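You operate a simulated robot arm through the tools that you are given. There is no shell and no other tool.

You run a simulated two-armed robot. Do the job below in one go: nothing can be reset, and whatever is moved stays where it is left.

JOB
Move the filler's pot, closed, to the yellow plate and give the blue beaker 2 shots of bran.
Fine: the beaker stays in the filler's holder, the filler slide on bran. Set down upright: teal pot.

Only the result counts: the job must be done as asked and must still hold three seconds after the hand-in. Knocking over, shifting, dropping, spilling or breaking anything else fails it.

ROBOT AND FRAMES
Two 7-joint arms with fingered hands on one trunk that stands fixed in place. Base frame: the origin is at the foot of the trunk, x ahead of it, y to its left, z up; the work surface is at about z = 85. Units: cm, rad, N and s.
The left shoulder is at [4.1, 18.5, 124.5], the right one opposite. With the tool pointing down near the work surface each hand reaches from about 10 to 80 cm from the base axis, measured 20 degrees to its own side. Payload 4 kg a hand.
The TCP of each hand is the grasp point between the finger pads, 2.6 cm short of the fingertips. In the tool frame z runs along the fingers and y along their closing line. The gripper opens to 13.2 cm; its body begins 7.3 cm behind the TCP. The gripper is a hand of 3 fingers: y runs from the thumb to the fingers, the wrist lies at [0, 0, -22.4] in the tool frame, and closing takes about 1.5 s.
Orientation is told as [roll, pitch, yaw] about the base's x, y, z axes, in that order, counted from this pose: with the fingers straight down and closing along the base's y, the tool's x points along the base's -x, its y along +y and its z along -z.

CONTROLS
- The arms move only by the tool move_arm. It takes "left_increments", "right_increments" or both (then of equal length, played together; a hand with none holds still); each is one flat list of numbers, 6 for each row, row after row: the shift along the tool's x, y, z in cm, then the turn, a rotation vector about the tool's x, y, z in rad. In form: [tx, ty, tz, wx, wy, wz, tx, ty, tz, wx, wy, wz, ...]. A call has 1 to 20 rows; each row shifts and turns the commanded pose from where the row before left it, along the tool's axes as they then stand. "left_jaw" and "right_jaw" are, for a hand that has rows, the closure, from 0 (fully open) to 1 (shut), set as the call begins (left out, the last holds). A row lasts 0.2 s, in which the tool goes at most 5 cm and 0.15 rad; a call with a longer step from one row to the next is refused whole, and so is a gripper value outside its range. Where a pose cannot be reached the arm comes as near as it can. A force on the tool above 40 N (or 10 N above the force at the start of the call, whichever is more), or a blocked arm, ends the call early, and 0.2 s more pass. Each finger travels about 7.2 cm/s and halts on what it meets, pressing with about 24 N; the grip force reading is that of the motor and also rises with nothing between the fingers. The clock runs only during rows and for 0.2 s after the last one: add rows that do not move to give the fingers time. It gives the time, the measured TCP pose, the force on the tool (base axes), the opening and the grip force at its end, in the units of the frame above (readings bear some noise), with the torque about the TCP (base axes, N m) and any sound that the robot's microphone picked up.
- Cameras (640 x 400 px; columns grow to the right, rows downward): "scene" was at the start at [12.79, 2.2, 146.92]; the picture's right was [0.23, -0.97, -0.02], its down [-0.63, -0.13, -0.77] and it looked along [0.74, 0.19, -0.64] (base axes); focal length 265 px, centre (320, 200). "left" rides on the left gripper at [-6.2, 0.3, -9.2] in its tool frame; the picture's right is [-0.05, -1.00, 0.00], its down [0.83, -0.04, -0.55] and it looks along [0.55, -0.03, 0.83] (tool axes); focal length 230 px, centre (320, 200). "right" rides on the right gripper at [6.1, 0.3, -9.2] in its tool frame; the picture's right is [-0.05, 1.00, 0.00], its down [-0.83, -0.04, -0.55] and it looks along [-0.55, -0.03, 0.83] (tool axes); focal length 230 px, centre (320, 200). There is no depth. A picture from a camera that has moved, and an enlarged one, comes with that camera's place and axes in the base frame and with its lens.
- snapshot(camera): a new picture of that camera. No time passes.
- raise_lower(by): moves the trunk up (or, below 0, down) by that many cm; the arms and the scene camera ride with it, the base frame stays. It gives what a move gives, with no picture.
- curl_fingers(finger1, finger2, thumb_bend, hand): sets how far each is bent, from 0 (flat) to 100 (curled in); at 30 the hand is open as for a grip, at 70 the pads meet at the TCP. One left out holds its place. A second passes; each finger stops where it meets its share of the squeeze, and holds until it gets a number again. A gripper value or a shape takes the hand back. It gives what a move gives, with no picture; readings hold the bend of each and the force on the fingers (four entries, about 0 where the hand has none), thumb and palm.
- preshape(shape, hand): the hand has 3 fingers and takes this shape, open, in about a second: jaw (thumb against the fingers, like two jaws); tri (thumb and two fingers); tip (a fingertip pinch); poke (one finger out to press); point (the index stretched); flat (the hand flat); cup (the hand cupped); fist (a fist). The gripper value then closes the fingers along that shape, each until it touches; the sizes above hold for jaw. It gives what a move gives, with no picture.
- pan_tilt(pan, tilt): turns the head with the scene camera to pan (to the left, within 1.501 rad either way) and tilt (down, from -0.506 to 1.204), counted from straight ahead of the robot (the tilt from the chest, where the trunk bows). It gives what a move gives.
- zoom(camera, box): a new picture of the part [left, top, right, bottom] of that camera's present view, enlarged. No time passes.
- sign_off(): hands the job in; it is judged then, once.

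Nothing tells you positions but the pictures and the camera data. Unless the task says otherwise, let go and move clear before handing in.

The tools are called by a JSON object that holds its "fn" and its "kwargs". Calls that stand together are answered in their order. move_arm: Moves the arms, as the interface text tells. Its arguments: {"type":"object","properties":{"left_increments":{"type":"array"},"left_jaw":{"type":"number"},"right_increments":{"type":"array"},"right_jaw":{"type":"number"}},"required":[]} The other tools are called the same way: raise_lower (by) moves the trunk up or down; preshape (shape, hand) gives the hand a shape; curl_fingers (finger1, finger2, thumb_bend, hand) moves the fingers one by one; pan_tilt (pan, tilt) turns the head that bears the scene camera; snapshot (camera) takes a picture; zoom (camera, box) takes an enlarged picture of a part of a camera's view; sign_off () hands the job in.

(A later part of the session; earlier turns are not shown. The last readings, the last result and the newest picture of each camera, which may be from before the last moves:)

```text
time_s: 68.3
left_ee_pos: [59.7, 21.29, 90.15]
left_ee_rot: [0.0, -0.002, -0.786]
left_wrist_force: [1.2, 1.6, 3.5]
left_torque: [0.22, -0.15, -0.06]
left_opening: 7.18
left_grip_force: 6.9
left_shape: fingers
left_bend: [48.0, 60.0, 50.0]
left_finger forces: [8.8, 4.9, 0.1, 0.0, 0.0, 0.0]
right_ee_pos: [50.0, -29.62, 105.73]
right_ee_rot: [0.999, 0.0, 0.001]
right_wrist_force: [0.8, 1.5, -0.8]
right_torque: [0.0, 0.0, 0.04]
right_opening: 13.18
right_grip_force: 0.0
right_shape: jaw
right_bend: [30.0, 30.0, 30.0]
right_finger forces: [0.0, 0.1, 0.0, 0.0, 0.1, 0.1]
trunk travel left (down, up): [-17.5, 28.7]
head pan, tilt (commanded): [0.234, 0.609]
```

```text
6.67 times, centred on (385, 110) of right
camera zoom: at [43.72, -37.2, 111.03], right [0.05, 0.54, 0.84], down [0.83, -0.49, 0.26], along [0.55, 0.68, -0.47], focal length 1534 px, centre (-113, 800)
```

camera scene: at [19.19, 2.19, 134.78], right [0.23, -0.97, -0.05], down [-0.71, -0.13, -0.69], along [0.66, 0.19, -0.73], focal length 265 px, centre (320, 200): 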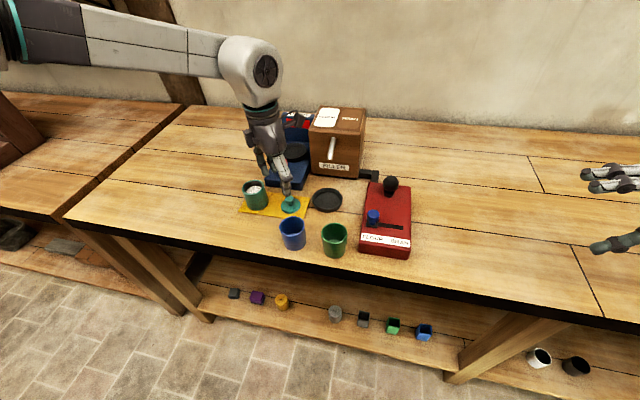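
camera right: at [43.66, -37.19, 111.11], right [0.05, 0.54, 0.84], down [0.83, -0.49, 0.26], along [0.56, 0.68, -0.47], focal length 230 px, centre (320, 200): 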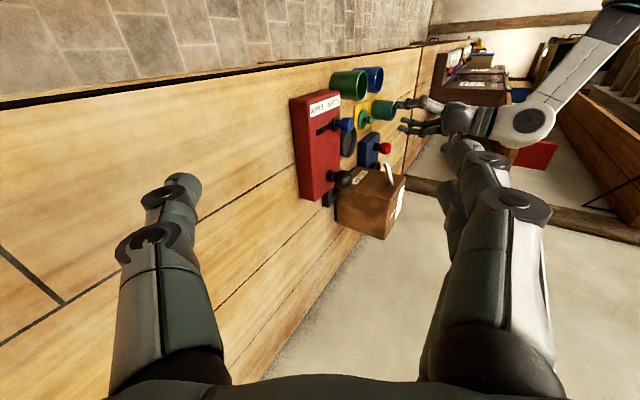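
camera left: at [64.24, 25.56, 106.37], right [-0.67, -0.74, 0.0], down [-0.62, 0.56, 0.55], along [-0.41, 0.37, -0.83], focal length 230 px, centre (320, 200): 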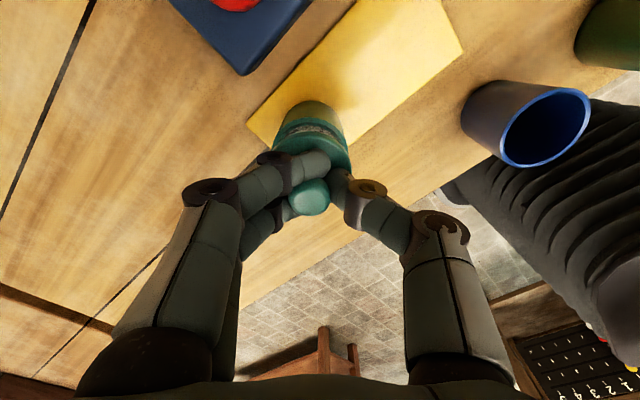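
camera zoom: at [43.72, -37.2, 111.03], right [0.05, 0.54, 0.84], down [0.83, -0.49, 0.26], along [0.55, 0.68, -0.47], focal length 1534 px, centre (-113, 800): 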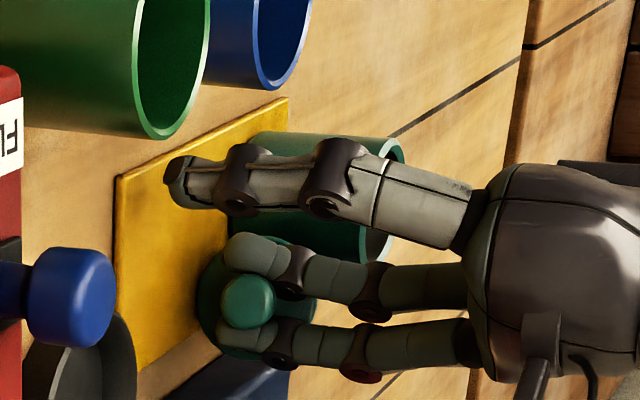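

The lid is held in the fork again. I'll lift it clear and then rotate the hand about the base x axis.

{"fn": "move_arm", "kwargs": {"left_increments": [0, 0, -0.6, 0, 0, 0, 0, 0, -1.0, 0, 0, 0, 0, 0, -1.5, 0, 0, 0, 0, 0, -1.5, 0, 0, 0, 0, 0, -1.5, 0, 0, 0, 0, 0, -1.0, 0, 0, 0, 0, 0, 0, 0, 0, 0]}}

{"fn": "zoom", "kwargs": {"camera": "scene", "box": [240, 145, 320, 215]}}

{"fn": "zoom", "kwargs": {"camera": "left", "box": [160, 80, 400, 260]}}

{"fn": "zoom", "kwargs": {"camera": "right", "box": [360, 80, 440, 150]}}

```text
time_s: 69.9
left_ee_pos: [59.81, 21.54, 97.38]
left_ee_rot: [0.0, 0.0, -0.785]
left_wrist_force: [0.0, -0.6, -0.7]
left_torque: [0.02, 0.0, -0.01]
left_opening: 6.92
left_grip_force: 6.1
left_shape: fingers
left_bend: [49.0, 61.0, 50.0]
left_finger forces: [7.2, 4.2, 0.0, 0.0, 0.0, 0.0]
right_ee_pos: [49.99, -29.65, 105.7]
right_ee_rot: [1.002, 0.002, 0.002]
right_wrist_force: [-0.6, -0.8, -0.3]
right_torque: [-0.01, -0.02, 0.0]
right_opening: 13.17
right_grip_force: 0.1
right_shape: jaw
right_bend: [30.0, 30.0, 30.0]
right_finger forces: [0.0, 0.0, 0.0, 0.1, 0.1, 0.1]
trunk travel left (down, up): [-17.5, 28.7]
head pan, tilt (commanded): [0.234, 0.609]
```

```text
5.71 times, centred on (280, 180) of scene
camera zoom: at [19.31, 2.19, 134.74], right [0.23, -0.97, -0.05], down [-0.72, -0.13, -0.69], along [0.66, 0.19, -0.73], focal length 1513 px, centre (549, 314)
```

zoom: 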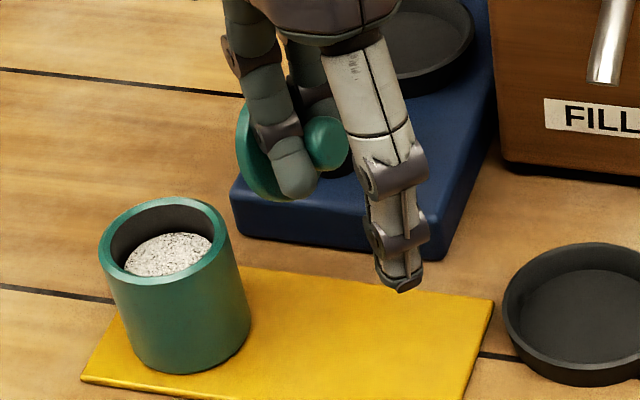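

```text
2.22 times, centred on (280, 170) of left
camera zoom: at [64.38, 17.42, 106.58], right [-0.67, -0.74, 0.0], down [-0.62, 0.56, 0.55], along [-0.41, 0.37, -0.83], focal length 511 px, centre (409, 267)
```

zoom: 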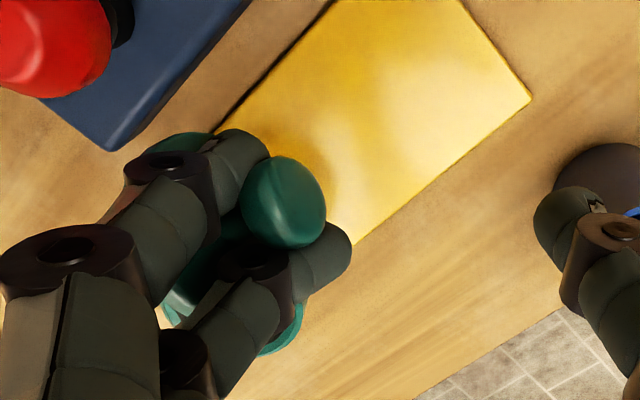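

```text
5.71 times, centred on (400, 115) of right
camera zoom: at [43.77, -37.19, 111.01], right [0.05, 0.54, 0.84], down [0.83, -0.49, 0.26], along [0.55, 0.68, -0.47], focal length 1315 px, centre (-137, 686)
```

zoom: 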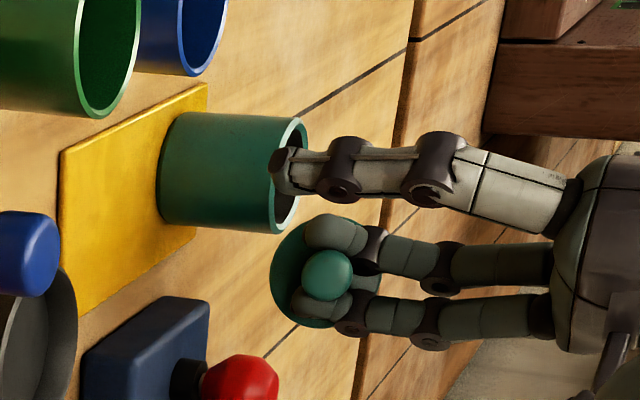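

The lid hangs in the fork with its knob pointing about 28° above horizontal toward -y. I'll shift away from the pot and rotate the hand by 0.7 rad so the knob points nearly straight up.

{"fn": "move_arm", "kwargs": {"left_increments": [-0.5, -0.5, -1.0, 0, 0, 0, -0.9, -0.9, -1.0, 0, 0, 0, 0, 0, 0, 0.0806, -0.1144, 0, 0, 0, 0, 0.0806, -0.1144, 0, 0, 0, 0, 0.0806, -0.1144, 0, 0, 0, 0, 0.0806, -0.1144, 0, 0, 0, 0, 0.0806, -0.1144, 0, 0, 0, 0, 0, 0, 0]}}

{"fn": "zoom", "kwargs": {"camera": "scene", "box": [230, 130, 330, 220]}}

{"fn": "zoom", "kwargs": {"camera": "left", "box": [160, 80, 400, 260]}}

{"fn": "zoom", "kwargs": {"camera": "right", "box": [350, 70, 450, 150]}}

```text
time_s: 71.7
left_ee_pos: [59.77, 19.44, 99.27]
left_ee_rot: [-0.452, -0.554, -0.655]
left_wrist_force: [0.9, -0.1, 0.1]
left_torque: [0.02, 0.02, 0.0]
left_opening: 6.82
left_grip_force: 5.7
left_shape: fingers
left_bend: [50.0, 61.0, 50.0]
left_finger forces: [6.7, 4.9, 0.0, 0.0, 0.1, 0.1]
right_ee_pos: [49.96, -29.58, 105.68]
right_ee_rot: [1.0, 0.002, 0.001]
right_wrist_force: [-0.3, 0.5, -0.3]
right_torque: [0.0, 0.02, -0.01]
right_opening: 13.18
right_grip_force: 0.0
right_shape: jaw
right_bend: [30.0, 30.0, 30.0]
right_finger forces: [0.1, 0.0, 0.1, 0.0, 0.1, 0.0]
trunk travel left (down, up): [-17.5, 28.7]
head pan, tilt (commanded): [0.234, 0.609]
```

```text
4.44 times, centred on (280, 175) of scene
camera zoom: at [19.29, 2.13, 134.75], right [0.23, -0.97, -0.05], down [-0.72, -0.13, -0.69], along [0.66, 0.19, -0.73], focal length 1176 px, centre (498, 311)
```

zoom: 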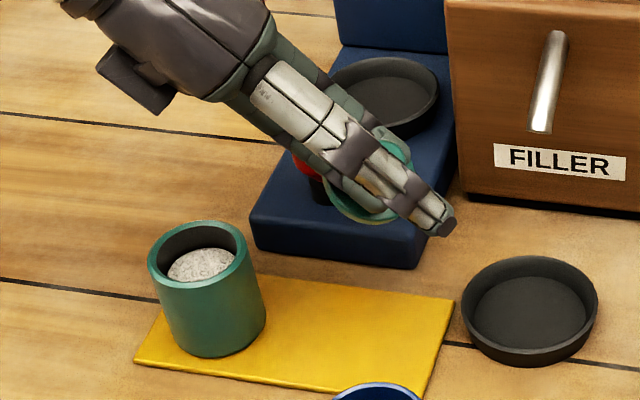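

```text
2.22 times, centred on (280, 170) of left
camera zoom: at [63.08, 22.36, 109.45], right [-0.69, -0.6, 0.4], down [-0.65, 0.76, 0.0], along [-0.3, -0.26, -0.92], focal length 511 px, centre (409, 267)
```

zoom: 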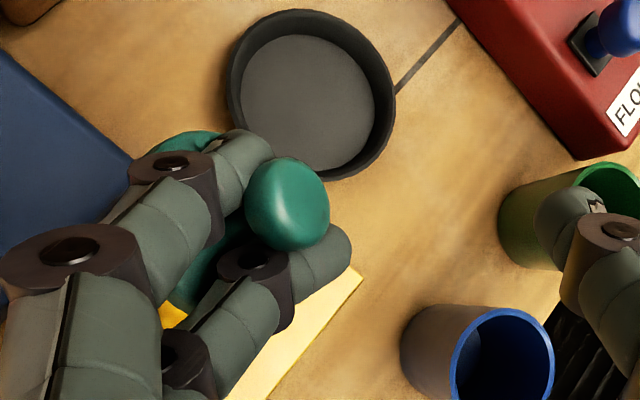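

```text
5.00 times, centred on (400, 110) of right
camera zoom: at [43.75, -37.25, 111.01], right [0.05, 0.54, 0.84], down [0.83, -0.49, 0.26], along [0.55, 0.68, -0.47], focal length 1150 px, centre (-80, 650)
```

zoom: 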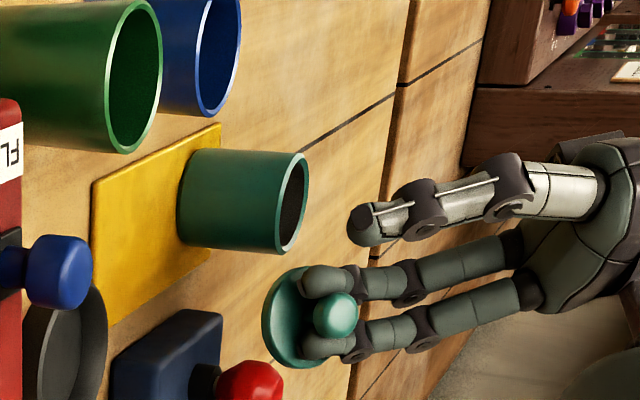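

The lid is now near upright in the fork, at roughly (62.6, 20.5) with its bottom at z≈93.5. I'll shift it over the plate's free area and lower it most of the way.

{"fn": "move_arm", "kwargs": {"left_increments": [0.75, -0.64, -0.2, 0, 0, 0, 0.75, -0.64, -0.2, 0, 0, 0, 0.79, 0.56, 1.15, 0, 0, 0, 0.79, 0.56, 1.15, 0, 0, 0, 0.79, 0.56, 1.15, 0, 0, 0, 0, 0, 0, 0, 0, 0]}}

{"fn": "zoom", "kwargs": {"camera": "scene", "box": [240, 150, 340, 230]}}

{"fn": "zoom", "kwargs": {"camera": "left", "box": [160, 80, 400, 260]}}

{"fn": "zoom", "kwargs": {"camera": "right", "box": [350, 70, 450, 150]}}

```text
time_s: 73.1
left_ee_pos: [57.54, 19.82, 94.71]
left_ee_rot: [-0.452, -0.555, -0.655]
left_wrist_force: [-0.5, 0.6, -0.1]
left_torque: [0.0, 0.02, 0.02]
left_opening: 6.77
left_grip_force: 5.8
left_shape: fingers
left_bend: [50.0, 61.0, 50.0]
left_finger forces: [6.8, 5.0, 0.0, 0.1, 0.1, 0.0]
right_ee_pos: [50.02, -29.63, 105.67]
right_ee_rot: [1.001, -0.001, 0.002]
right_wrist_force: [-0.4, 0.0, 0.7]
right_torque: [0.02, 0.0, -0.03]
right_opening: 13.22
right_grip_force: 0.0
right_shape: jaw
right_bend: [30.0, 30.0, 30.0]
right_finger forces: [0.0, 0.0, 0.0, 0.0, 0.1, 0.0]
trunk travel left (down, up): [-17.5, 28.7]
head pan, tilt (commanded): [0.234, 0.609]
```

```text
5.00 times, centred on (290, 190) of scene
camera zoom: at [19.28, 2.18, 134.75], right [0.23, -0.97, -0.05], down [-0.72, -0.13, -0.69], along [0.66, 0.19, -0.73], focal length 1324 px, centre (470, 250)
```

zoom: 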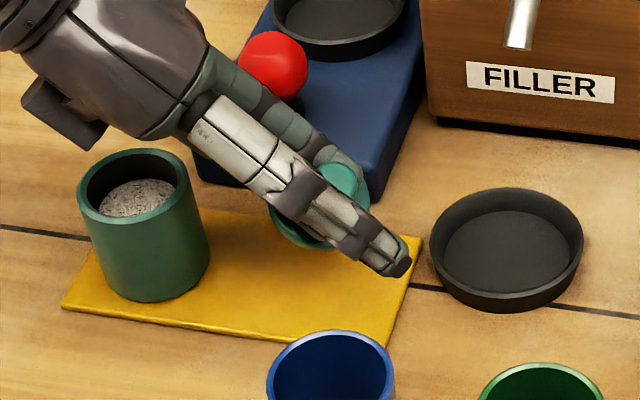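

```text
2.22 times, centred on (280, 170) of left
camera zoom: at [61.05, 22.73, 104.93], right [-0.69, -0.6, 0.4], down [-0.65, 0.76, 0.0], along [-0.3, -0.26, -0.92], focal length 511 px, centre (409, 267)
```

zoom: 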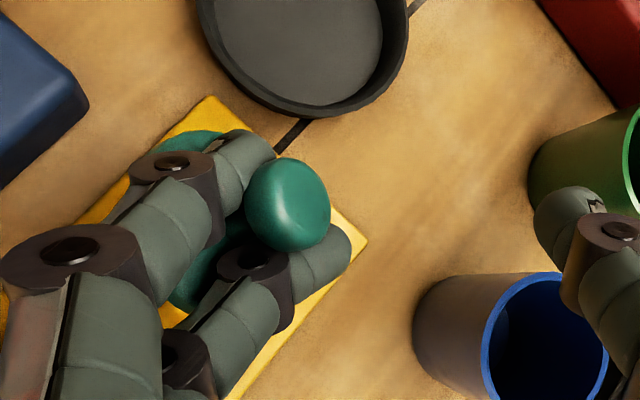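

```text
5.00 times, centred on (400, 110) of right
camera zoom: at [43.74, -37.2, 111.03], right [0.05, 0.54, 0.84], down [0.83, -0.49, 0.26], along [0.55, 0.68, -0.47], focal length 1150 px, centre (-80, 650)
```

zoom: 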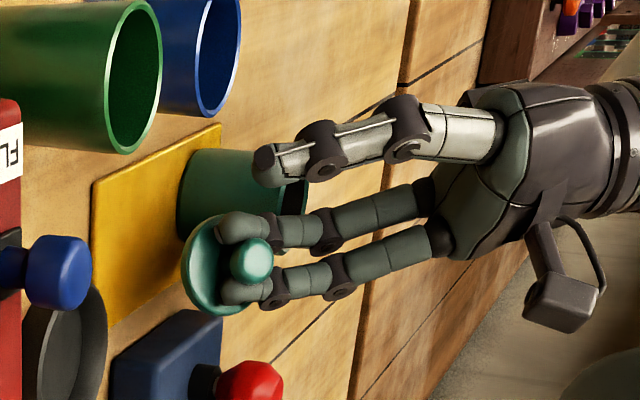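

The lid is over the right end of the plate. I'll shift it 1 cm further onto the plate while lowering 2.8 cm, then go finer.

{"fn": "move_arm", "kwargs": {"left_increments": [0.65, 0.55, 0.1, 0, 0, 0, 0.65, 0.55, 0.1, 0, 0, 0, 0.35, 0.25, 0.51, 0, 0, 0, 0.35, 0.25, 0.51, 0, 0, 0, 0, 0, 0, 0, 0, 0]}}

{"fn": "zoom", "kwargs": {"camera": "scene", "box": [240, 150, 340, 230]}}

{"fn": "zoom", "kwargs": {"camera": "left", "box": [160, 80, 400, 260]}}

{"fn": "zoom", "kwargs": {"camera": "right", "box": [350, 70, 450, 150]}}

```text
time_s: 74.3
left_ee_pos: [57.73, 21.06, 92.17]
left_ee_rot: [-0.451, -0.554, -0.654]
left_wrist_force: [-0.8, 1.0, 0.1]
left_torque: [-0.01, 0.05, -0.03]
left_opening: 6.78
left_grip_force: 4.9
left_shape: fingers
left_bend: [50.0, 60.0, 50.0]
left_finger forces: [5.8, 5.0, 0.0, 0.0, 0.0, 0.0]
right_ee_pos: [49.96, -29.59, 105.68]
right_ee_rot: [1.0, 0.0, 0.001]
right_wrist_force: [-0.2, 0.2, -0.1]
right_torque: [0.02, -0.02, 0.0]
right_opening: 13.19
right_grip_force: 0.0
right_shape: jaw
right_bend: [30.0, 30.0, 30.0]
right_finger forces: [0.1, 0.0, 0.0, 0.0, 0.0, 0.0]
trunk travel left (down, up): [-17.5, 28.7]
head pan, tilt (commanded): [0.234, 0.609]
```

```text
5.00 times, centred on (290, 190) of scene
camera zoom: at [19.28, 2.18, 134.75], right [0.23, -0.97, -0.05], down [-0.72, -0.13, -0.69], along [0.66, 0.19, -0.73], focal length 1324 px, centre (470, 250)
```

zoom: 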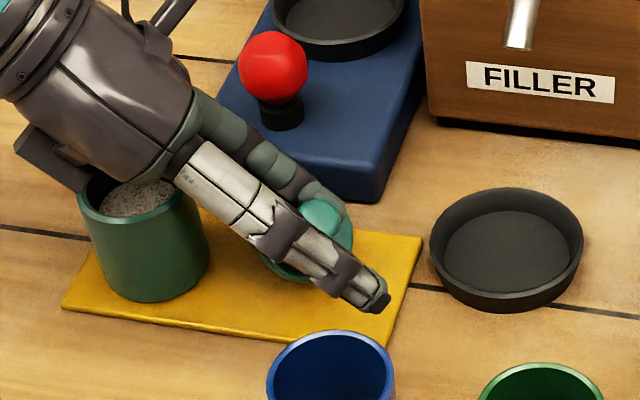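

```text
2.22 times, centred on (280, 170) of left
camera zoom: at [61.06, 23.9, 102.35], right [-0.69, -0.6, 0.4], down [-0.65, 0.76, 0.0], along [-0.3, -0.26, -0.92], focal length 511 px, centre (409, 267)
```

zoom: 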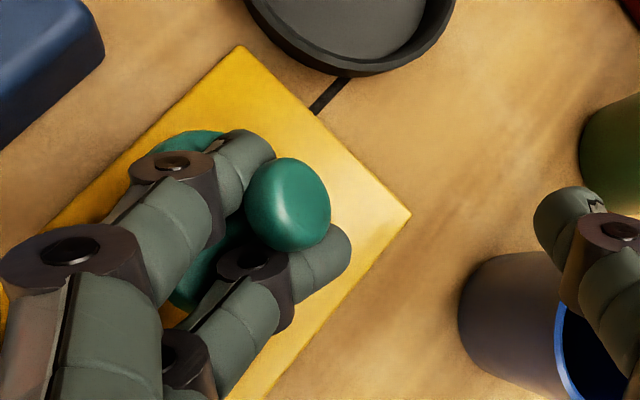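

```text
5.00 times, centred on (400, 110) of right
camera zoom: at [43.74, -37.2, 111.03], right [0.05, 0.54, 0.84], down [0.83, -0.49, 0.26], along [0.55, 0.68, -0.47], focal length 1150 px, centre (-80, 650)
```

zoom: 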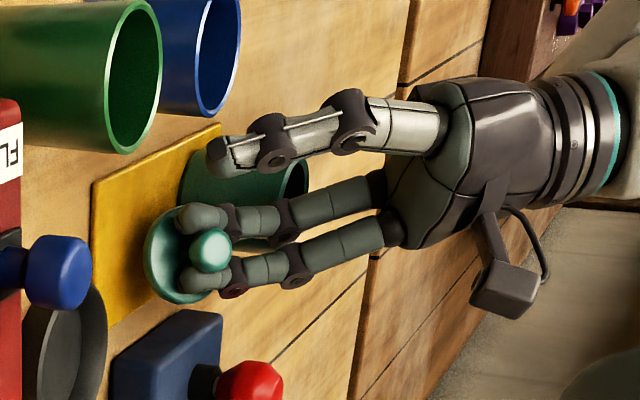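

Close to the plate now, with the pot clear of the hand. I'll lower in 0.2 cm steps to find contact.

{"fn": "move_arm", "kwargs": {"left_increments": [0.105, 0.074, 0.153, 0, 0, 0, 0.105, 0.074, 0.153, 0, 0, 0, 0.105, 0.074, 0.153, 0, 0, 0, 0, 0, 0, 0, 0, 0]}}

{"fn": "zoom", "kwargs": {"camera": "right", "box": [350, 80, 410, 140]}}

{"fn": "zoom", "kwargs": {"camera": "scene", "box": [260, 170, 330, 230]}}

```text
time_s: 75.3
left_ee_pos: [57.8, 20.99, 91.59]
left_ee_rot: [-0.452, -0.554, -0.655]
left_wrist_force: [-0.7, -0.8, -0.7]
left_torque: [0.01, 0.02, 0.01]
left_opening: 6.76
left_grip_force: 5.2
left_shape: fingers
left_bend: [50.0, 60.0, 50.0]
left_finger forces: [5.7, 5.0, 0.1, 0.0, 0.0, 0.0]
right_ee_pos: [49.96, -29.47, 105.61]
right_ee_rot: [0.999, 0.0, 0.0]
right_wrist_force: [0.5, 0.3, 0.0]
right_torque: [-0.01, -0.03, 0.03]
right_opening: 13.2
right_grip_force: 0.0
right_shape: jaw
right_bend: [30.0, 30.0, 30.0]
right_finger forces: [0.0, 0.0, 0.0, 0.0, 0.1, 0.1]
trunk travel left (down, up): [-17.5, 28.7]
head pan, tilt (commanded): [0.234, 0.609]
```

```text
6.67 times, centred on (380, 110) of right
camera zoom: at [43.75, -37.19, 111.02], right [0.05, 0.54, 0.84], down [0.83, -0.49, 0.26], along [0.55, 0.68, -0.47], focal length 1534 px, centre (-80, 800)
```

zoom: 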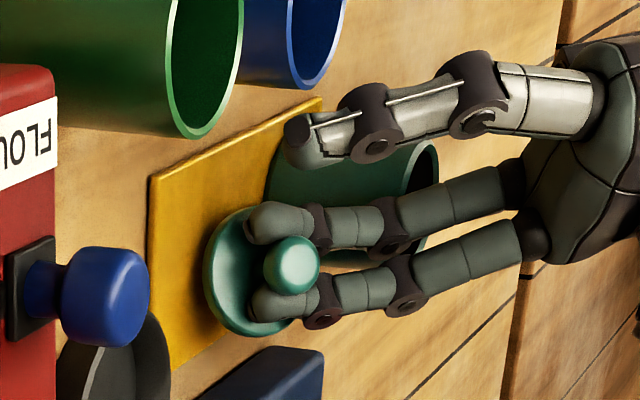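

```text
6.67 times, centred on (295, 200) of scene
camera zoom: at [19.29, 2.19, 134.75], right [0.23, -0.97, -0.05], down [-0.72, -0.13, -0.69], along [0.66, 0.19, -0.73], focal length 1765 px, centre (487, 200)
```

zoom: 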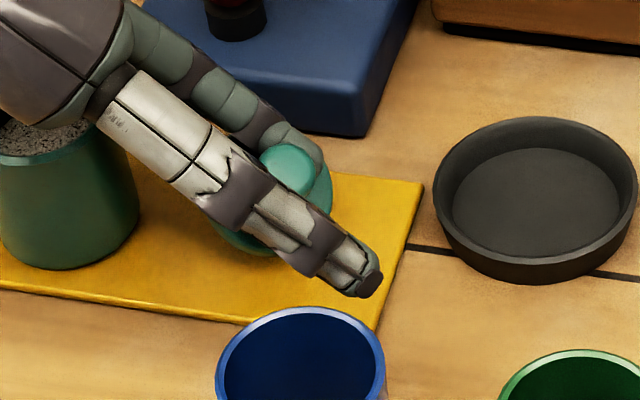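

{"fn": "move_arm", "kwargs": {"left_increments": [0.105, 0.074, 0.153, 0, 0, 0, 0.105, 0.074, 0.153, 0, 0, 0, 0, 0, 0, 0, 0, 0]}}

{"fn": "zoom", "kwargs": {"camera": "right", "box": [350, 80, 410, 140]}}

```text
time_s: 76.1
left_ee_pos: [57.78, 20.99, 91.12]
left_ee_rot: [-0.452, -0.554, -0.655]
left_wrist_force: [0.2, 0.4, 0.3]
left_torque: [-0.04, 0.03, 0.05]
left_opening: 6.76
left_grip_force: 5.6
left_shape: fingers
left_bend: [50.0, 60.0, 50.0]
left_finger forces: [5.9, 4.9, 0.0, 0.1, 0.1, 0.0]
right_ee_pos: [49.94, -29.63, 105.8]
right_ee_rot: [1.0, 0.002, 0.001]
right_wrist_force: [0.6, 0.6, -1.0]
right_torque: [0.0, -0.02, 0.02]
right_opening: 13.21
right_grip_force: 0.1
right_shape: jaw
right_bend: [30.0, 30.0, 30.0]
right_finger forces: [0.0, 0.0, 0.0, 0.1, 0.0, 0.0]
trunk travel left (down, up): [-17.5, 28.7]
head pan, tilt (commanded): [0.234, 0.609]
```

```text
6.67 times, centred on (380, 110) of right
camera zoom: at [43.75, -37.19, 111.02], right [0.05, 0.54, 0.84], down [0.83, -0.49, 0.26], along [0.55, 0.68, -0.47], focal length 1534 px, centre (-80, 800)
```

zoom: 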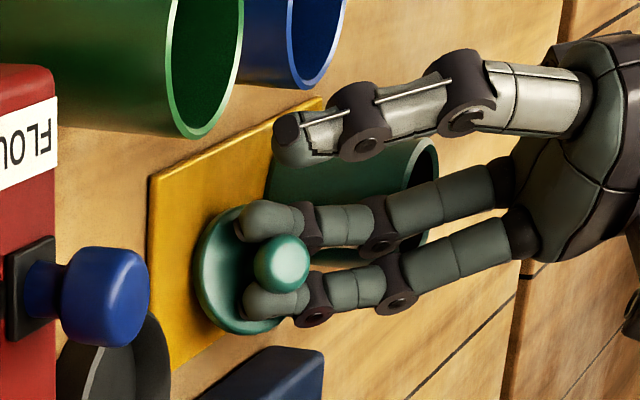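

{"fn": "move_arm", "kwargs": {"left_increments": [0.105, 0.074, 0.153, 0, 0, 0, 0.105, 0.074, 0.153, 0, 0, 0, 0, 0, 0, 0, 0, 0]}}

{"fn": "zoom", "kwargs": {"camera": "right", "box": [350, 80, 410, 140]}}

{"fn": "zoom", "kwargs": {"camera": "left", "box": [160, 80, 400, 260]}}

```text
time_s: 76.9
left_ee_pos: [57.59, 20.93, 90.89]
left_ee_rot: [-0.453, -0.557, -0.654]
left_wrist_force: [2.1, 1.3, 6.3]
left_torque: [0.05, -0.26, 0.06]
left_opening: 6.62
left_grip_force: 7.6
left_shape: fingers
left_bend: [52.0, 60.0, 50.0]
left_finger forces: [11.6, 3.7, 0.1, 0.1, 0.0, 0.1]
right_ee_pos: [49.91, -29.65, 105.72]
right_ee_rot: [1.001, 0.0, 0.001]
right_wrist_force: [0.6, 0.2, -1.0]
right_torque: [0.05, -0.02, -0.01]
right_opening: 13.2
right_grip_force: 0.1
right_shape: jaw
right_bend: [30.0, 30.0, 30.0]
right_finger forces: [0.0, 0.0, 0.1, 0.0, 0.0, 0.0]
trunk travel left (down, up): [-17.5, 28.7]
head pan, tilt (commanded): [0.234, 0.609]
```

```text
6.67 times, centred on (380, 110) of right
camera zoom: at [43.73, -37.19, 111.04], right [0.05, 0.54, 0.84], down [0.83, -0.49, 0.26], along [0.55, 0.68, -0.47], focal length 1534 px, centre (-80, 800)
```

zoom: 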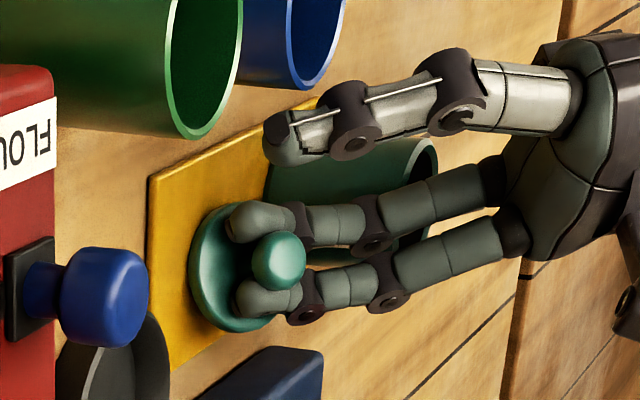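

```text
2.22 times, centred on (280, 170) of left
camera zoom: at [60.97, 23.87, 101.0], right [-0.69, -0.6, 0.4], down [-0.65, 0.76, 0.0], along [-0.3, -0.26, -0.92], focal length 511 px, centre (409, 267)
```

zoom: 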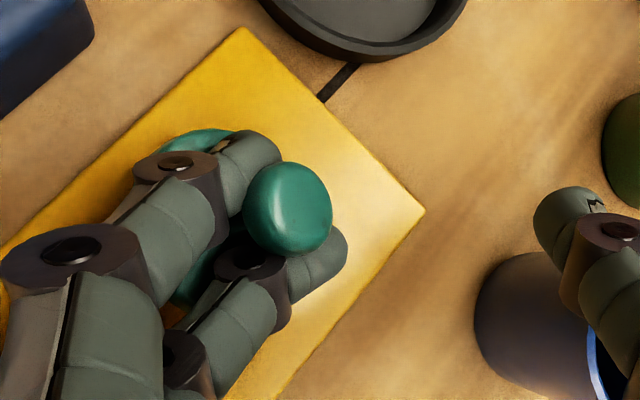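

The knob is at z≈88.0, so the lid is essentially flat on the plate. I'll ease the pressure slightly, then open finger 1 a little to remove the squeeze on the stem.

{"fn": "move_arm", "kwargs": {"left_increments": [-0.1, -0.07, -0.15, 0, 0, 0, -0.05, -0.035, -0.075, 0, 0, 0, 0, 0, 0, 0, 0, 0]}}

{"fn": "curl_fingers", "kwargs": {"hand": "left", "finger1": 42}}

{"fn": "zoom", "kwargs": {"camera": "right", "box": [350, 80, 410, 140]}}

{"fn": "zoom", "kwargs": {"camera": "left", "box": [160, 80, 400, 260]}}

{"fn": "zoom", "kwargs": {"camera": "scene", "box": [260, 170, 330, 230]}}

```text
time_s: 77.7
left_ee_pos: [57.54, 21.07, 91.1]
left_ee_rot: [-0.451, -0.553, -0.653]
left_wrist_force: [-0.5, -1.0, -0.1]
left_torque: [0.01, -0.02, -0.01]
left_opening: 6.61
left_grip_force: 6.8
left_shape: fingers
left_bend: [52.0, 60.0, 50.0]
left_finger forces: [7.3, 5.9, 0.0, 0.0, 0.0, 0.1]
right_ee_pos: [49.97, -29.68, 105.76]
right_ee_rot: [0.998, 0.0, 0.001]
right_wrist_force: [0.0, -1.1, -0.4]
right_torque: [0.01, 0.01, 0.0]
right_opening: 13.19
right_grip_force: 0.0
right_shape: jaw
right_bend: [30.0, 30.0, 30.0]
right_finger forces: [0.0, 0.0, 0.1, 0.1, 0.0, 0.0]
trunk travel left (down, up): [-17.5, 28.7]
head pan, tilt (commanded): [0.234, 0.609]
```

```text
time_s: 78.7
left_ee_pos: [57.63, 20.99, 91.09]
left_ee_rot: [-0.454, -0.555, -0.654]
left_wrist_force: [-0.4, -0.5, 2.4]
left_torque: [-0.03, -0.08, -0.02]
left_opening: 7.77
left_grip_force: 3.6
left_shape: fingers
left_bend: [44.0, 58.0, 50.0]
left_finger forces: [5.9, 1.8, 0.0, 0.1, 0.0, 0.0]
right_ee_pos: [49.97, -29.66, 105.67]
right_ee_rot: [1.0, 0.0, 0.002]
right_wrist_force: [0.5, 0.9, -0.9]
right_torque: [0.01, -0.01, 0.04]
right_opening: 13.21
right_grip_force: 0.1
right_shape: jaw
right_bend: [30.0, 30.0, 30.0]
right_finger forces: [0.1, 0.0, 0.0, 0.0, 0.0, 0.1]
trunk travel left (down, up): [-17.5, 28.7]
head pan, tilt (commanded): [0.234, 0.609]
```

```text
6.67 times, centred on (380, 110) of right
camera zoom: at [43.72, -37.2, 111.03], right [0.05, 0.54, 0.84], down [0.83, -0.49, 0.26], along [0.55, 0.68, -0.47], focal length 1534 px, centre (-80, 800)
```

zoom: 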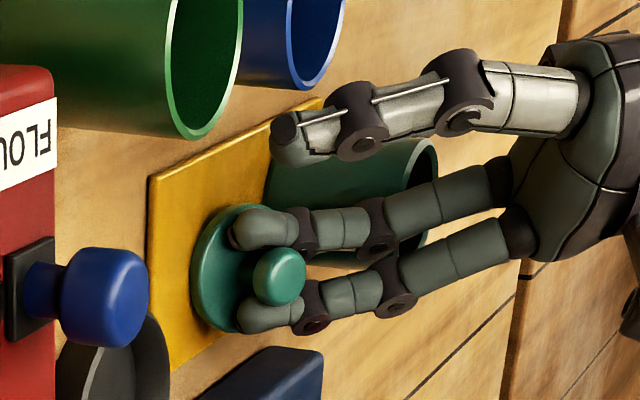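

```text
2.22 times, centred on (280, 170) of left
camera zoom: at [60.99, 23.88, 101.24], right [-0.69, -0.6, 0.4], down [-0.65, 0.76, 0.0], along [-0.3, -0.26, -0.92], focal length 511 px, centre (409, 267)
```

zoom: 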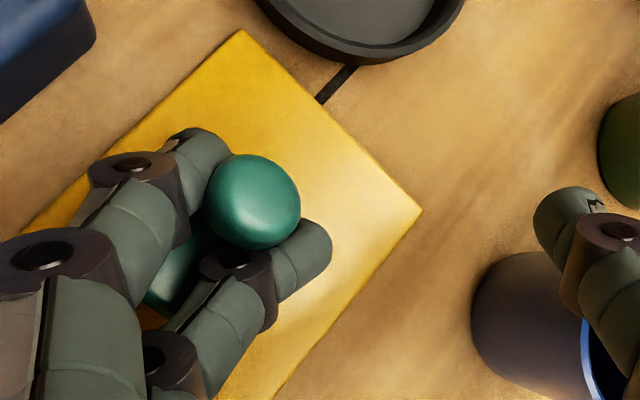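

```text
6.67 times, centred on (295, 200) of scene
camera zoom: at [19.25, 2.18, 134.76], right [0.23, -0.97, -0.05], down [-0.71, -0.13, -0.69], along [0.66, 0.19, -0.73], focal length 1765 px, centre (487, 200)
```

zoom: 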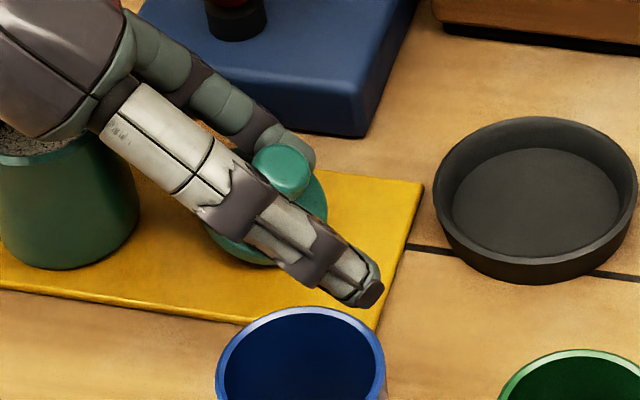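

The squeeze is easing and the lid looks upright with its knob on top. I'll open finger 1 further.

{"fn": "curl_fingers", "kwargs": {"hand": "left", "finger1": 33}}

{"fn": "zoom", "kwargs": {"camera": "right", "box": [350, 80, 410, 140]}}

{"fn": "zoom", "kwargs": {"camera": "left", "box": [160, 80, 400, 260]}}

{"fn": "zoom", "kwargs": {"camera": "scene", "box": [260, 170, 330, 230]}}

```text
time_s: 79.7
left_ee_pos: [57.66, 20.98, 91.02]
left_ee_rot: [-0.453, -0.555, -0.655]
left_wrist_force: [0.3, -0.5, 0.0]
left_torque: [-0.03, 0.01, 0.01]
left_opening: 9.58
left_grip_force: 0.0
left_shape: fingers
left_bend: [33.0, 57.0, 50.0]
left_finger forces: [0.0, 0.0, 0.0, 0.0, 0.0, 0.0]
right_ee_pos: [50.09, -29.56, 105.7]
right_ee_rot: [1.001, 0.0, 0.001]
right_wrist_force: [0.0, 0.0, -1.0]
right_torque: [0.01, 0.01, 0.0]
right_opening: 13.19
right_grip_force: 0.1
right_shape: jaw
right_bend: [30.0, 30.0, 30.0]
right_finger forces: [0.0, 0.1, 0.0, 0.0, 0.0, 0.0]
trunk travel left (down, up): [-17.5, 28.7]
head pan, tilt (commanded): [0.234, 0.609]
```

```text
6.67 times, centred on (380, 110) of right
camera zoom: at [43.74, -37.19, 111.02], right [0.05, 0.54, 0.84], down [0.83, -0.49, 0.26], along [0.55, 0.68, -0.47], focal length 1534 px, centre (-80, 800)
```

zoom: 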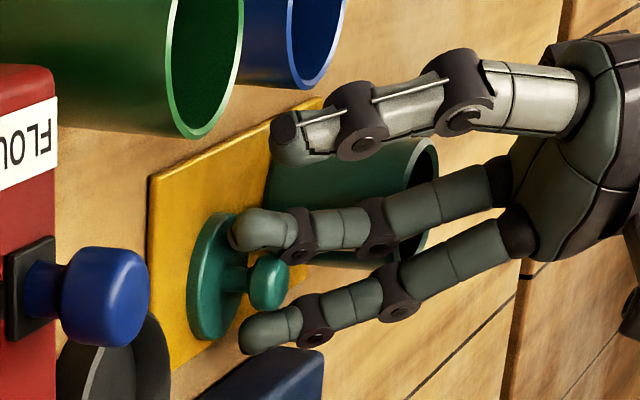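

```text
2.22 times, centred on (280, 170) of left
camera zoom: at [61.01, 23.89, 101.21], right [-0.69, -0.6, 0.4], down [-0.65, 0.76, 0.0], along [-0.3, -0.26, -0.92], focal length 511 px, centre (409, 267)
```

zoom: 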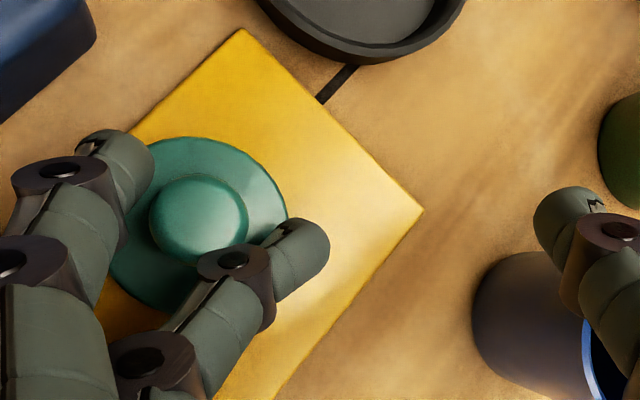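

```text
6.67 times, centred on (295, 200) of scene
camera zoom: at [19.28, 2.19, 134.75], right [0.23, -0.97, -0.05], down [-0.72, -0.13, -0.69], along [0.66, 0.19, -0.73], focal length 1765 px, centre (487, 200)
```

zoom: 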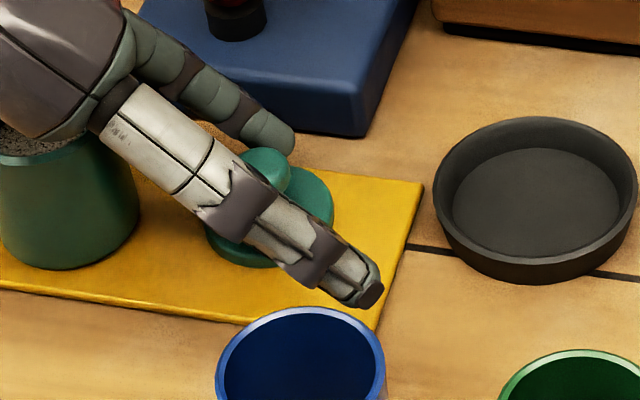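

The lid is now flat, upright and completely free on the plate at about (61.6, 22.9), with all finger forces zero. The fingers sit beside the knob at about its equator, so I'll raise the hand straight up slowly and check.

{"fn": "move_arm", "kwargs": {"left_increments": [-0.105, -0.074, -0.153, 0, 0, 0, -0.105, -0.074, -0.153, 0, 0, 0, -0.105, -0.074, -0.153, 0, 0, 0]}}

{"fn": "zoom", "kwargs": {"camera": "right", "box": [350, 80, 410, 140]}}

{"fn": "zoom", "kwargs": {"camera": "left", "box": [160, 80, 400, 260]}}

```text
time_s: 80.5
left_ee_pos: [57.52, 21.05, 91.57]
left_ee_rot: [-0.452, -0.553, -0.655]
left_wrist_force: [0.2, -0.8, 0.6]
left_torque: [-0.01, 0.03, -0.03]
left_opening: 9.58
left_grip_force: 0.1
left_shape: fingers
left_bend: [33.0, 57.0, 50.0]
left_finger forces: [0.1, 0.1, 0.0, 0.0, 0.1, 0.1]
right_ee_pos: [49.9, -29.56, 105.67]
right_ee_rot: [1.0, -0.002, 0.0]
right_wrist_force: [0.6, 0.4, 0.0]
right_torque: [-0.01, 0.01, -0.02]
right_opening: 13.19
right_grip_force: 0.1
right_shape: jaw
right_bend: [30.0, 30.0, 30.0]
right_finger forces: [0.0, 0.0, 0.1, 0.0, 0.1, 0.0]
trunk travel left (down, up): [-17.5, 28.7]
head pan, tilt (commanded): [0.234, 0.609]
```

```text
6.67 times, centred on (380, 110) of right
camera zoom: at [43.74, -37.2, 111.02], right [0.05, 0.54, 0.84], down [0.83, -0.49, 0.26], along [0.55, 0.68, -0.47], focal length 1534 px, centre (-80, 800)
```

zoom: 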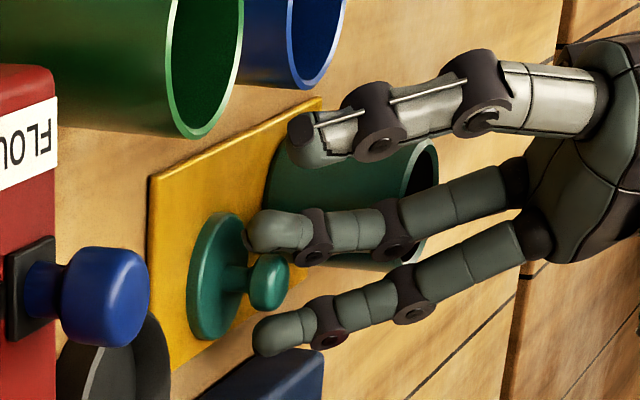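

```text
2.22 times, centred on (280, 170) of left
camera zoom: at [61.02, 23.9, 101.81], right [-0.69, -0.6, 0.4], down [-0.65, 0.76, 0.0], along [-0.3, -0.26, -0.92], focal length 511 px, centre (409, 267)
```

zoom: 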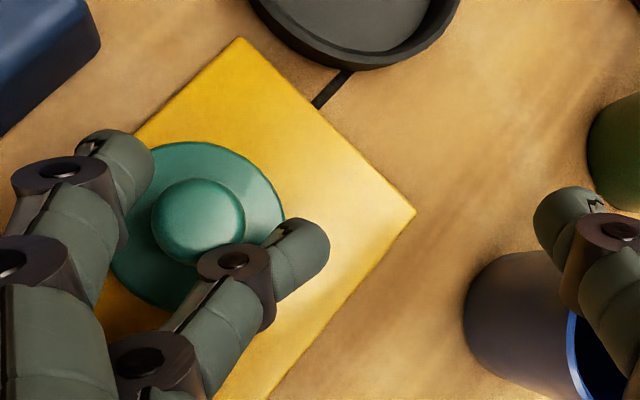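

The lid stayed put while the hand rose. I'll continue up to a safe height.

{"fn": "move_arm", "kwargs": {"left_increments": [-0.26, -0.19, -0.38, 0, 0, 0, -0.53, -0.37, -0.76, 0, 0, 0, -0.79, -0.56, -1.15, 0, 0, 0, -0.79, -0.56, -1.15, 0, 0, 0, -0.79, -0.56, -1.15, 0, 0, 0, -0.79, -0.56, -1.15, 0, 0, 0, 0, 0, 0, 0, 0, 0]}}

{"fn": "snapshot", "kwargs": {"camera": "left"}}

{"fn": "zoom", "kwargs": {"camera": "scene", "box": [230, 140, 350, 240]}}

{"fn": "zoom", "kwargs": {"camera": "right", "box": [320, 60, 440, 160]}}

```text
time_s: 82.1
left_ee_pos: [57.67, 20.87, 99.16]
left_ee_rot: [-0.452, -0.556, -0.656]
left_wrist_force: [0.9, 0.1, -0.7]
left_torque: [0.01, -0.01, -0.02]
left_opening: 9.56
left_grip_force: 0.2
left_shape: fingers
left_bend: [33.0, 57.0, 50.0]
left_finger forces: [0.0, 0.1, 0.1, 0.0, 0.1, 0.0]
right_ee_pos: [50.07, -29.68, 105.73]
right_ee_rot: [1.001, 0.001, 0.0]
right_wrist_force: [0.5, 0.6, -0.1]
right_torque: [0.02, 0.0, 0.0]
right_opening: 13.22
right_grip_force: 0.1
right_shape: jaw
right_bend: [30.0, 30.0, 30.0]
right_finger forces: [0.1, 0.1, 0.1, 0.0, 0.0, 0.1]
trunk travel left (down, up): [-17.5, 28.7]
head pan, tilt (commanded): [0.234, 0.609]
```

```text
taken
camera left: at [61.0, 23.79, 109.36], right [-0.69, -0.6, 0.4], down [-0.65, 0.76, 0.0], along [-0.3, -0.26, -0.92], focal length 230 px, centre (320, 200)
```

left: 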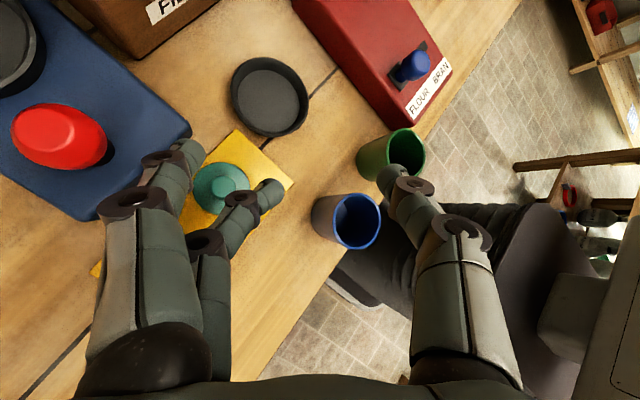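

```text
4.00 times, centred on (290, 190) of scene
camera zoom: at [19.31, 2.2, 134.74], right [0.23, -0.97, -0.05], down [-0.72, -0.13, -0.69], along [0.66, 0.19, -0.73], focal length 1059 px, centre (440, 240)
```

zoom: 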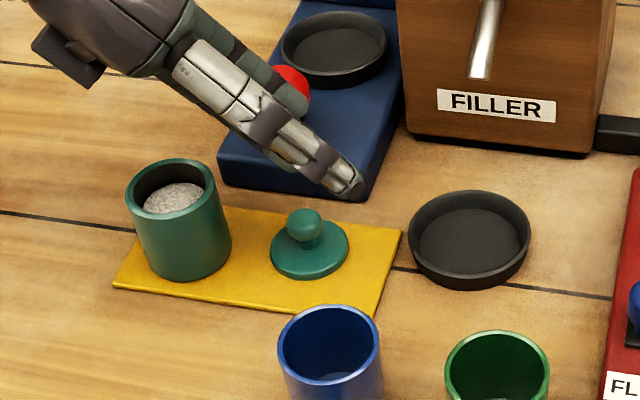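

```text
4.00 times, centred on (380, 110) of right
camera zoom: at [43.77, -37.19, 111.01], right [0.05, 0.54, 0.84], down [0.83, -0.49, 0.26], along [0.55, 0.68, -0.47], focal length 920 px, centre (80, 560)
```

zoom: 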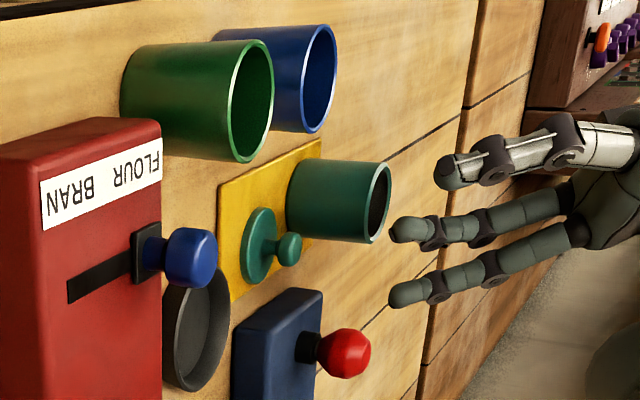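

Recovered: the pot and lid are both upright and free on the plate. I'll return the hand to straight down in jaw shape and re-measure the lid for a proper grip at the knob's equator.

{"fn": "move_arm", "kwargs": {"left_increments": [0, 0, 0, -0.0806, 0.1144, 0, 0, 0, 0, -0.0806, 0.1144, 0, 0, 0, 0, -0.0806, 0.1144, 0, 0, 0, 0, -0.0806, 0.1144, 0, 0, 0, 0, -0.0806, 0.1144, 0, 0, 0, 0, 0, 0, 0, 0, 0, 0, 0, 0, 0], "left_jaw": 0.5}}

{"fn": "snapshot", "kwargs": {"camera": "left"}}

```text
time_s: 83.7
left_ee_pos: [57.72, 20.95, 99.21]
left_ee_rot: [-0.001, 0.0, -0.786]
left_wrist_force: [-0.2, -0.1, 0.6]
left_torque: [-0.04, 0.01, -0.02]
left_opening: 6.67
left_grip_force: 0.0
left_shape: jaw
left_bend: [73.0, 73.0, 70.0]
left_finger forces: [0.0, 0.0, 0.0, 0.0, 0.0, 0.0]
right_ee_pos: [50.02, -29.56, 105.62]
right_ee_rot: [0.999, 0.0, 0.0]
right_wrist_force: [-0.2, 0.0, -1.1]
right_torque: [0.01, -0.01, 0.0]
right_opening: 13.21
right_grip_force: 0.1
right_shape: jaw
right_bend: [30.0, 30.0, 30.0]
right_finger forces: [0.0, 0.0, 0.0, 0.0, 0.1, 0.1]
trunk travel left (down, up): [-17.5, 28.7]
head pan, tilt (commanded): [0.234, 0.609]
```

```text
taken
camera left: at [62.24, 16.88, 108.4], right [-0.67, -0.74, 0.0], down [-0.62, 0.56, 0.56], along [-0.41, 0.37, -0.83], focal length 230 px, centre (320, 200)
```

left: 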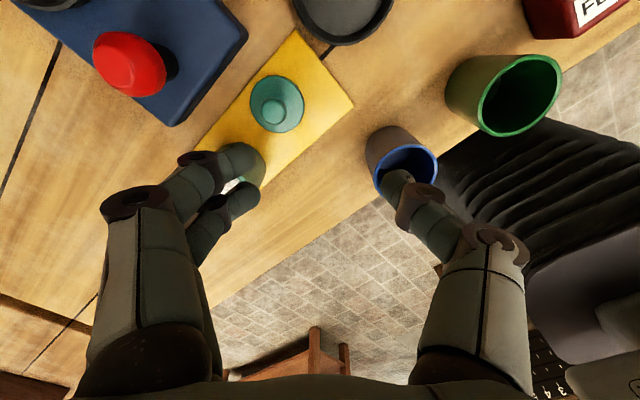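

The lid is at about (61.7, 22.6). I'll move above it, stop at z=94, and verify alignment.

{"fn": "move_arm", "kwargs": {"left_increments": [-0.83, 1.99, 0, 0, 0, 0, -0.82, 1.99, 0, 0, 0, 0, 0, 0, 1.7, 0, 0, 0, 0, 0, 1.7, 0, 0, 0, 0, 0, 1.5, 0, 0, 0, 0, 0, 0, 0, 0, 0], "left_jaw": 0.58}}

{"fn": "zoom", "kwargs": {"camera": "left", "box": [200, 80, 440, 260]}}

{"fn": "zoom", "kwargs": {"camera": "scene", "box": [250, 160, 330, 220]}}

{"fn": "zoom", "kwargs": {"camera": "right", "box": [350, 80, 430, 150]}}

```text
time_s: 85.1
left_ee_pos: [61.56, 22.69, 94.2]
left_ee_rot: [0.0, 0.001, -0.786]
left_wrist_force: [-0.1, 0.2, -0.3]
left_torque: [-0.02, 0.02, -0.01]
left_opening: 5.58
left_grip_force: 0.1
left_shape: jaw
left_bend: [73.0, 73.0, 70.0]
left_finger forces: [0.1, 0.0, 0.1, 0.1, 0.0, 0.0]
right_ee_pos: [50.07, -29.49, 105.73]
right_ee_rot: [1.001, -0.001, 0.0]
right_wrist_force: [-0.1, 0.6, -0.3]
right_torque: [-0.01, -0.01, 0.05]
right_opening: 13.19
right_grip_force: 0.1
right_shape: jaw
right_bend: [30.0, 30.0, 30.0]
right_finger forces: [0.0, 0.1, 0.0, 0.0, 0.0, 0.1]
trunk travel left (down, up): [-17.5, 28.7]
head pan, tilt (commanded): [0.234, 0.609]
```

```text
2.22 times, centred on (320, 170) of left
camera zoom: at [66.24, 18.58, 103.41], right [-0.67, -0.74, 0.0], down [-0.62, 0.56, 0.55], along [-0.41, 0.37, -0.83], focal length 511 px, centre (320, 267)
```

zoom: 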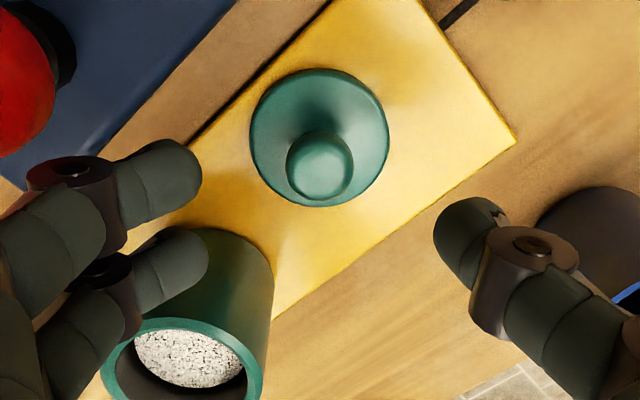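

```text
6.67 times, centred on (290, 190) of scene
camera zoom: at [19.27, 2.18, 134.76], right [0.23, -0.97, -0.05], down [-0.72, -0.13, -0.69], along [0.66, 0.19, -0.73], focal length 1765 px, centre (520, 267)
```

zoom: 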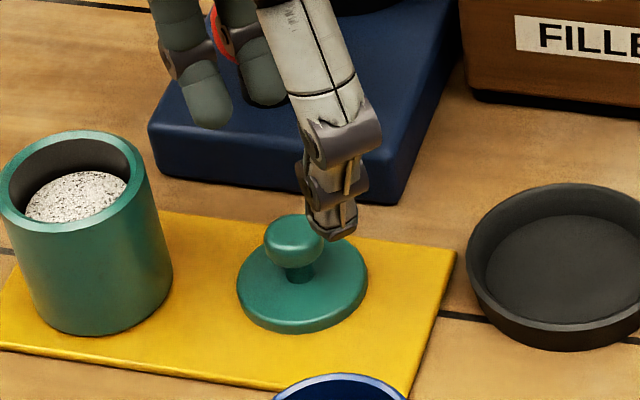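

```text
5.71 times, centred on (390, 115) of right
camera zoom: at [43.73, -37.2, 111.03], right [0.05, 0.54, 0.84], down [0.83, -0.49, 0.26], along [0.55, 0.68, -0.47], focal length 1315 px, centre (-80, 686)
```

zoom: 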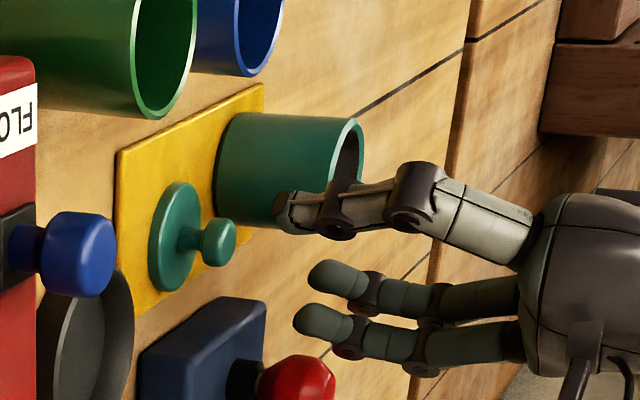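

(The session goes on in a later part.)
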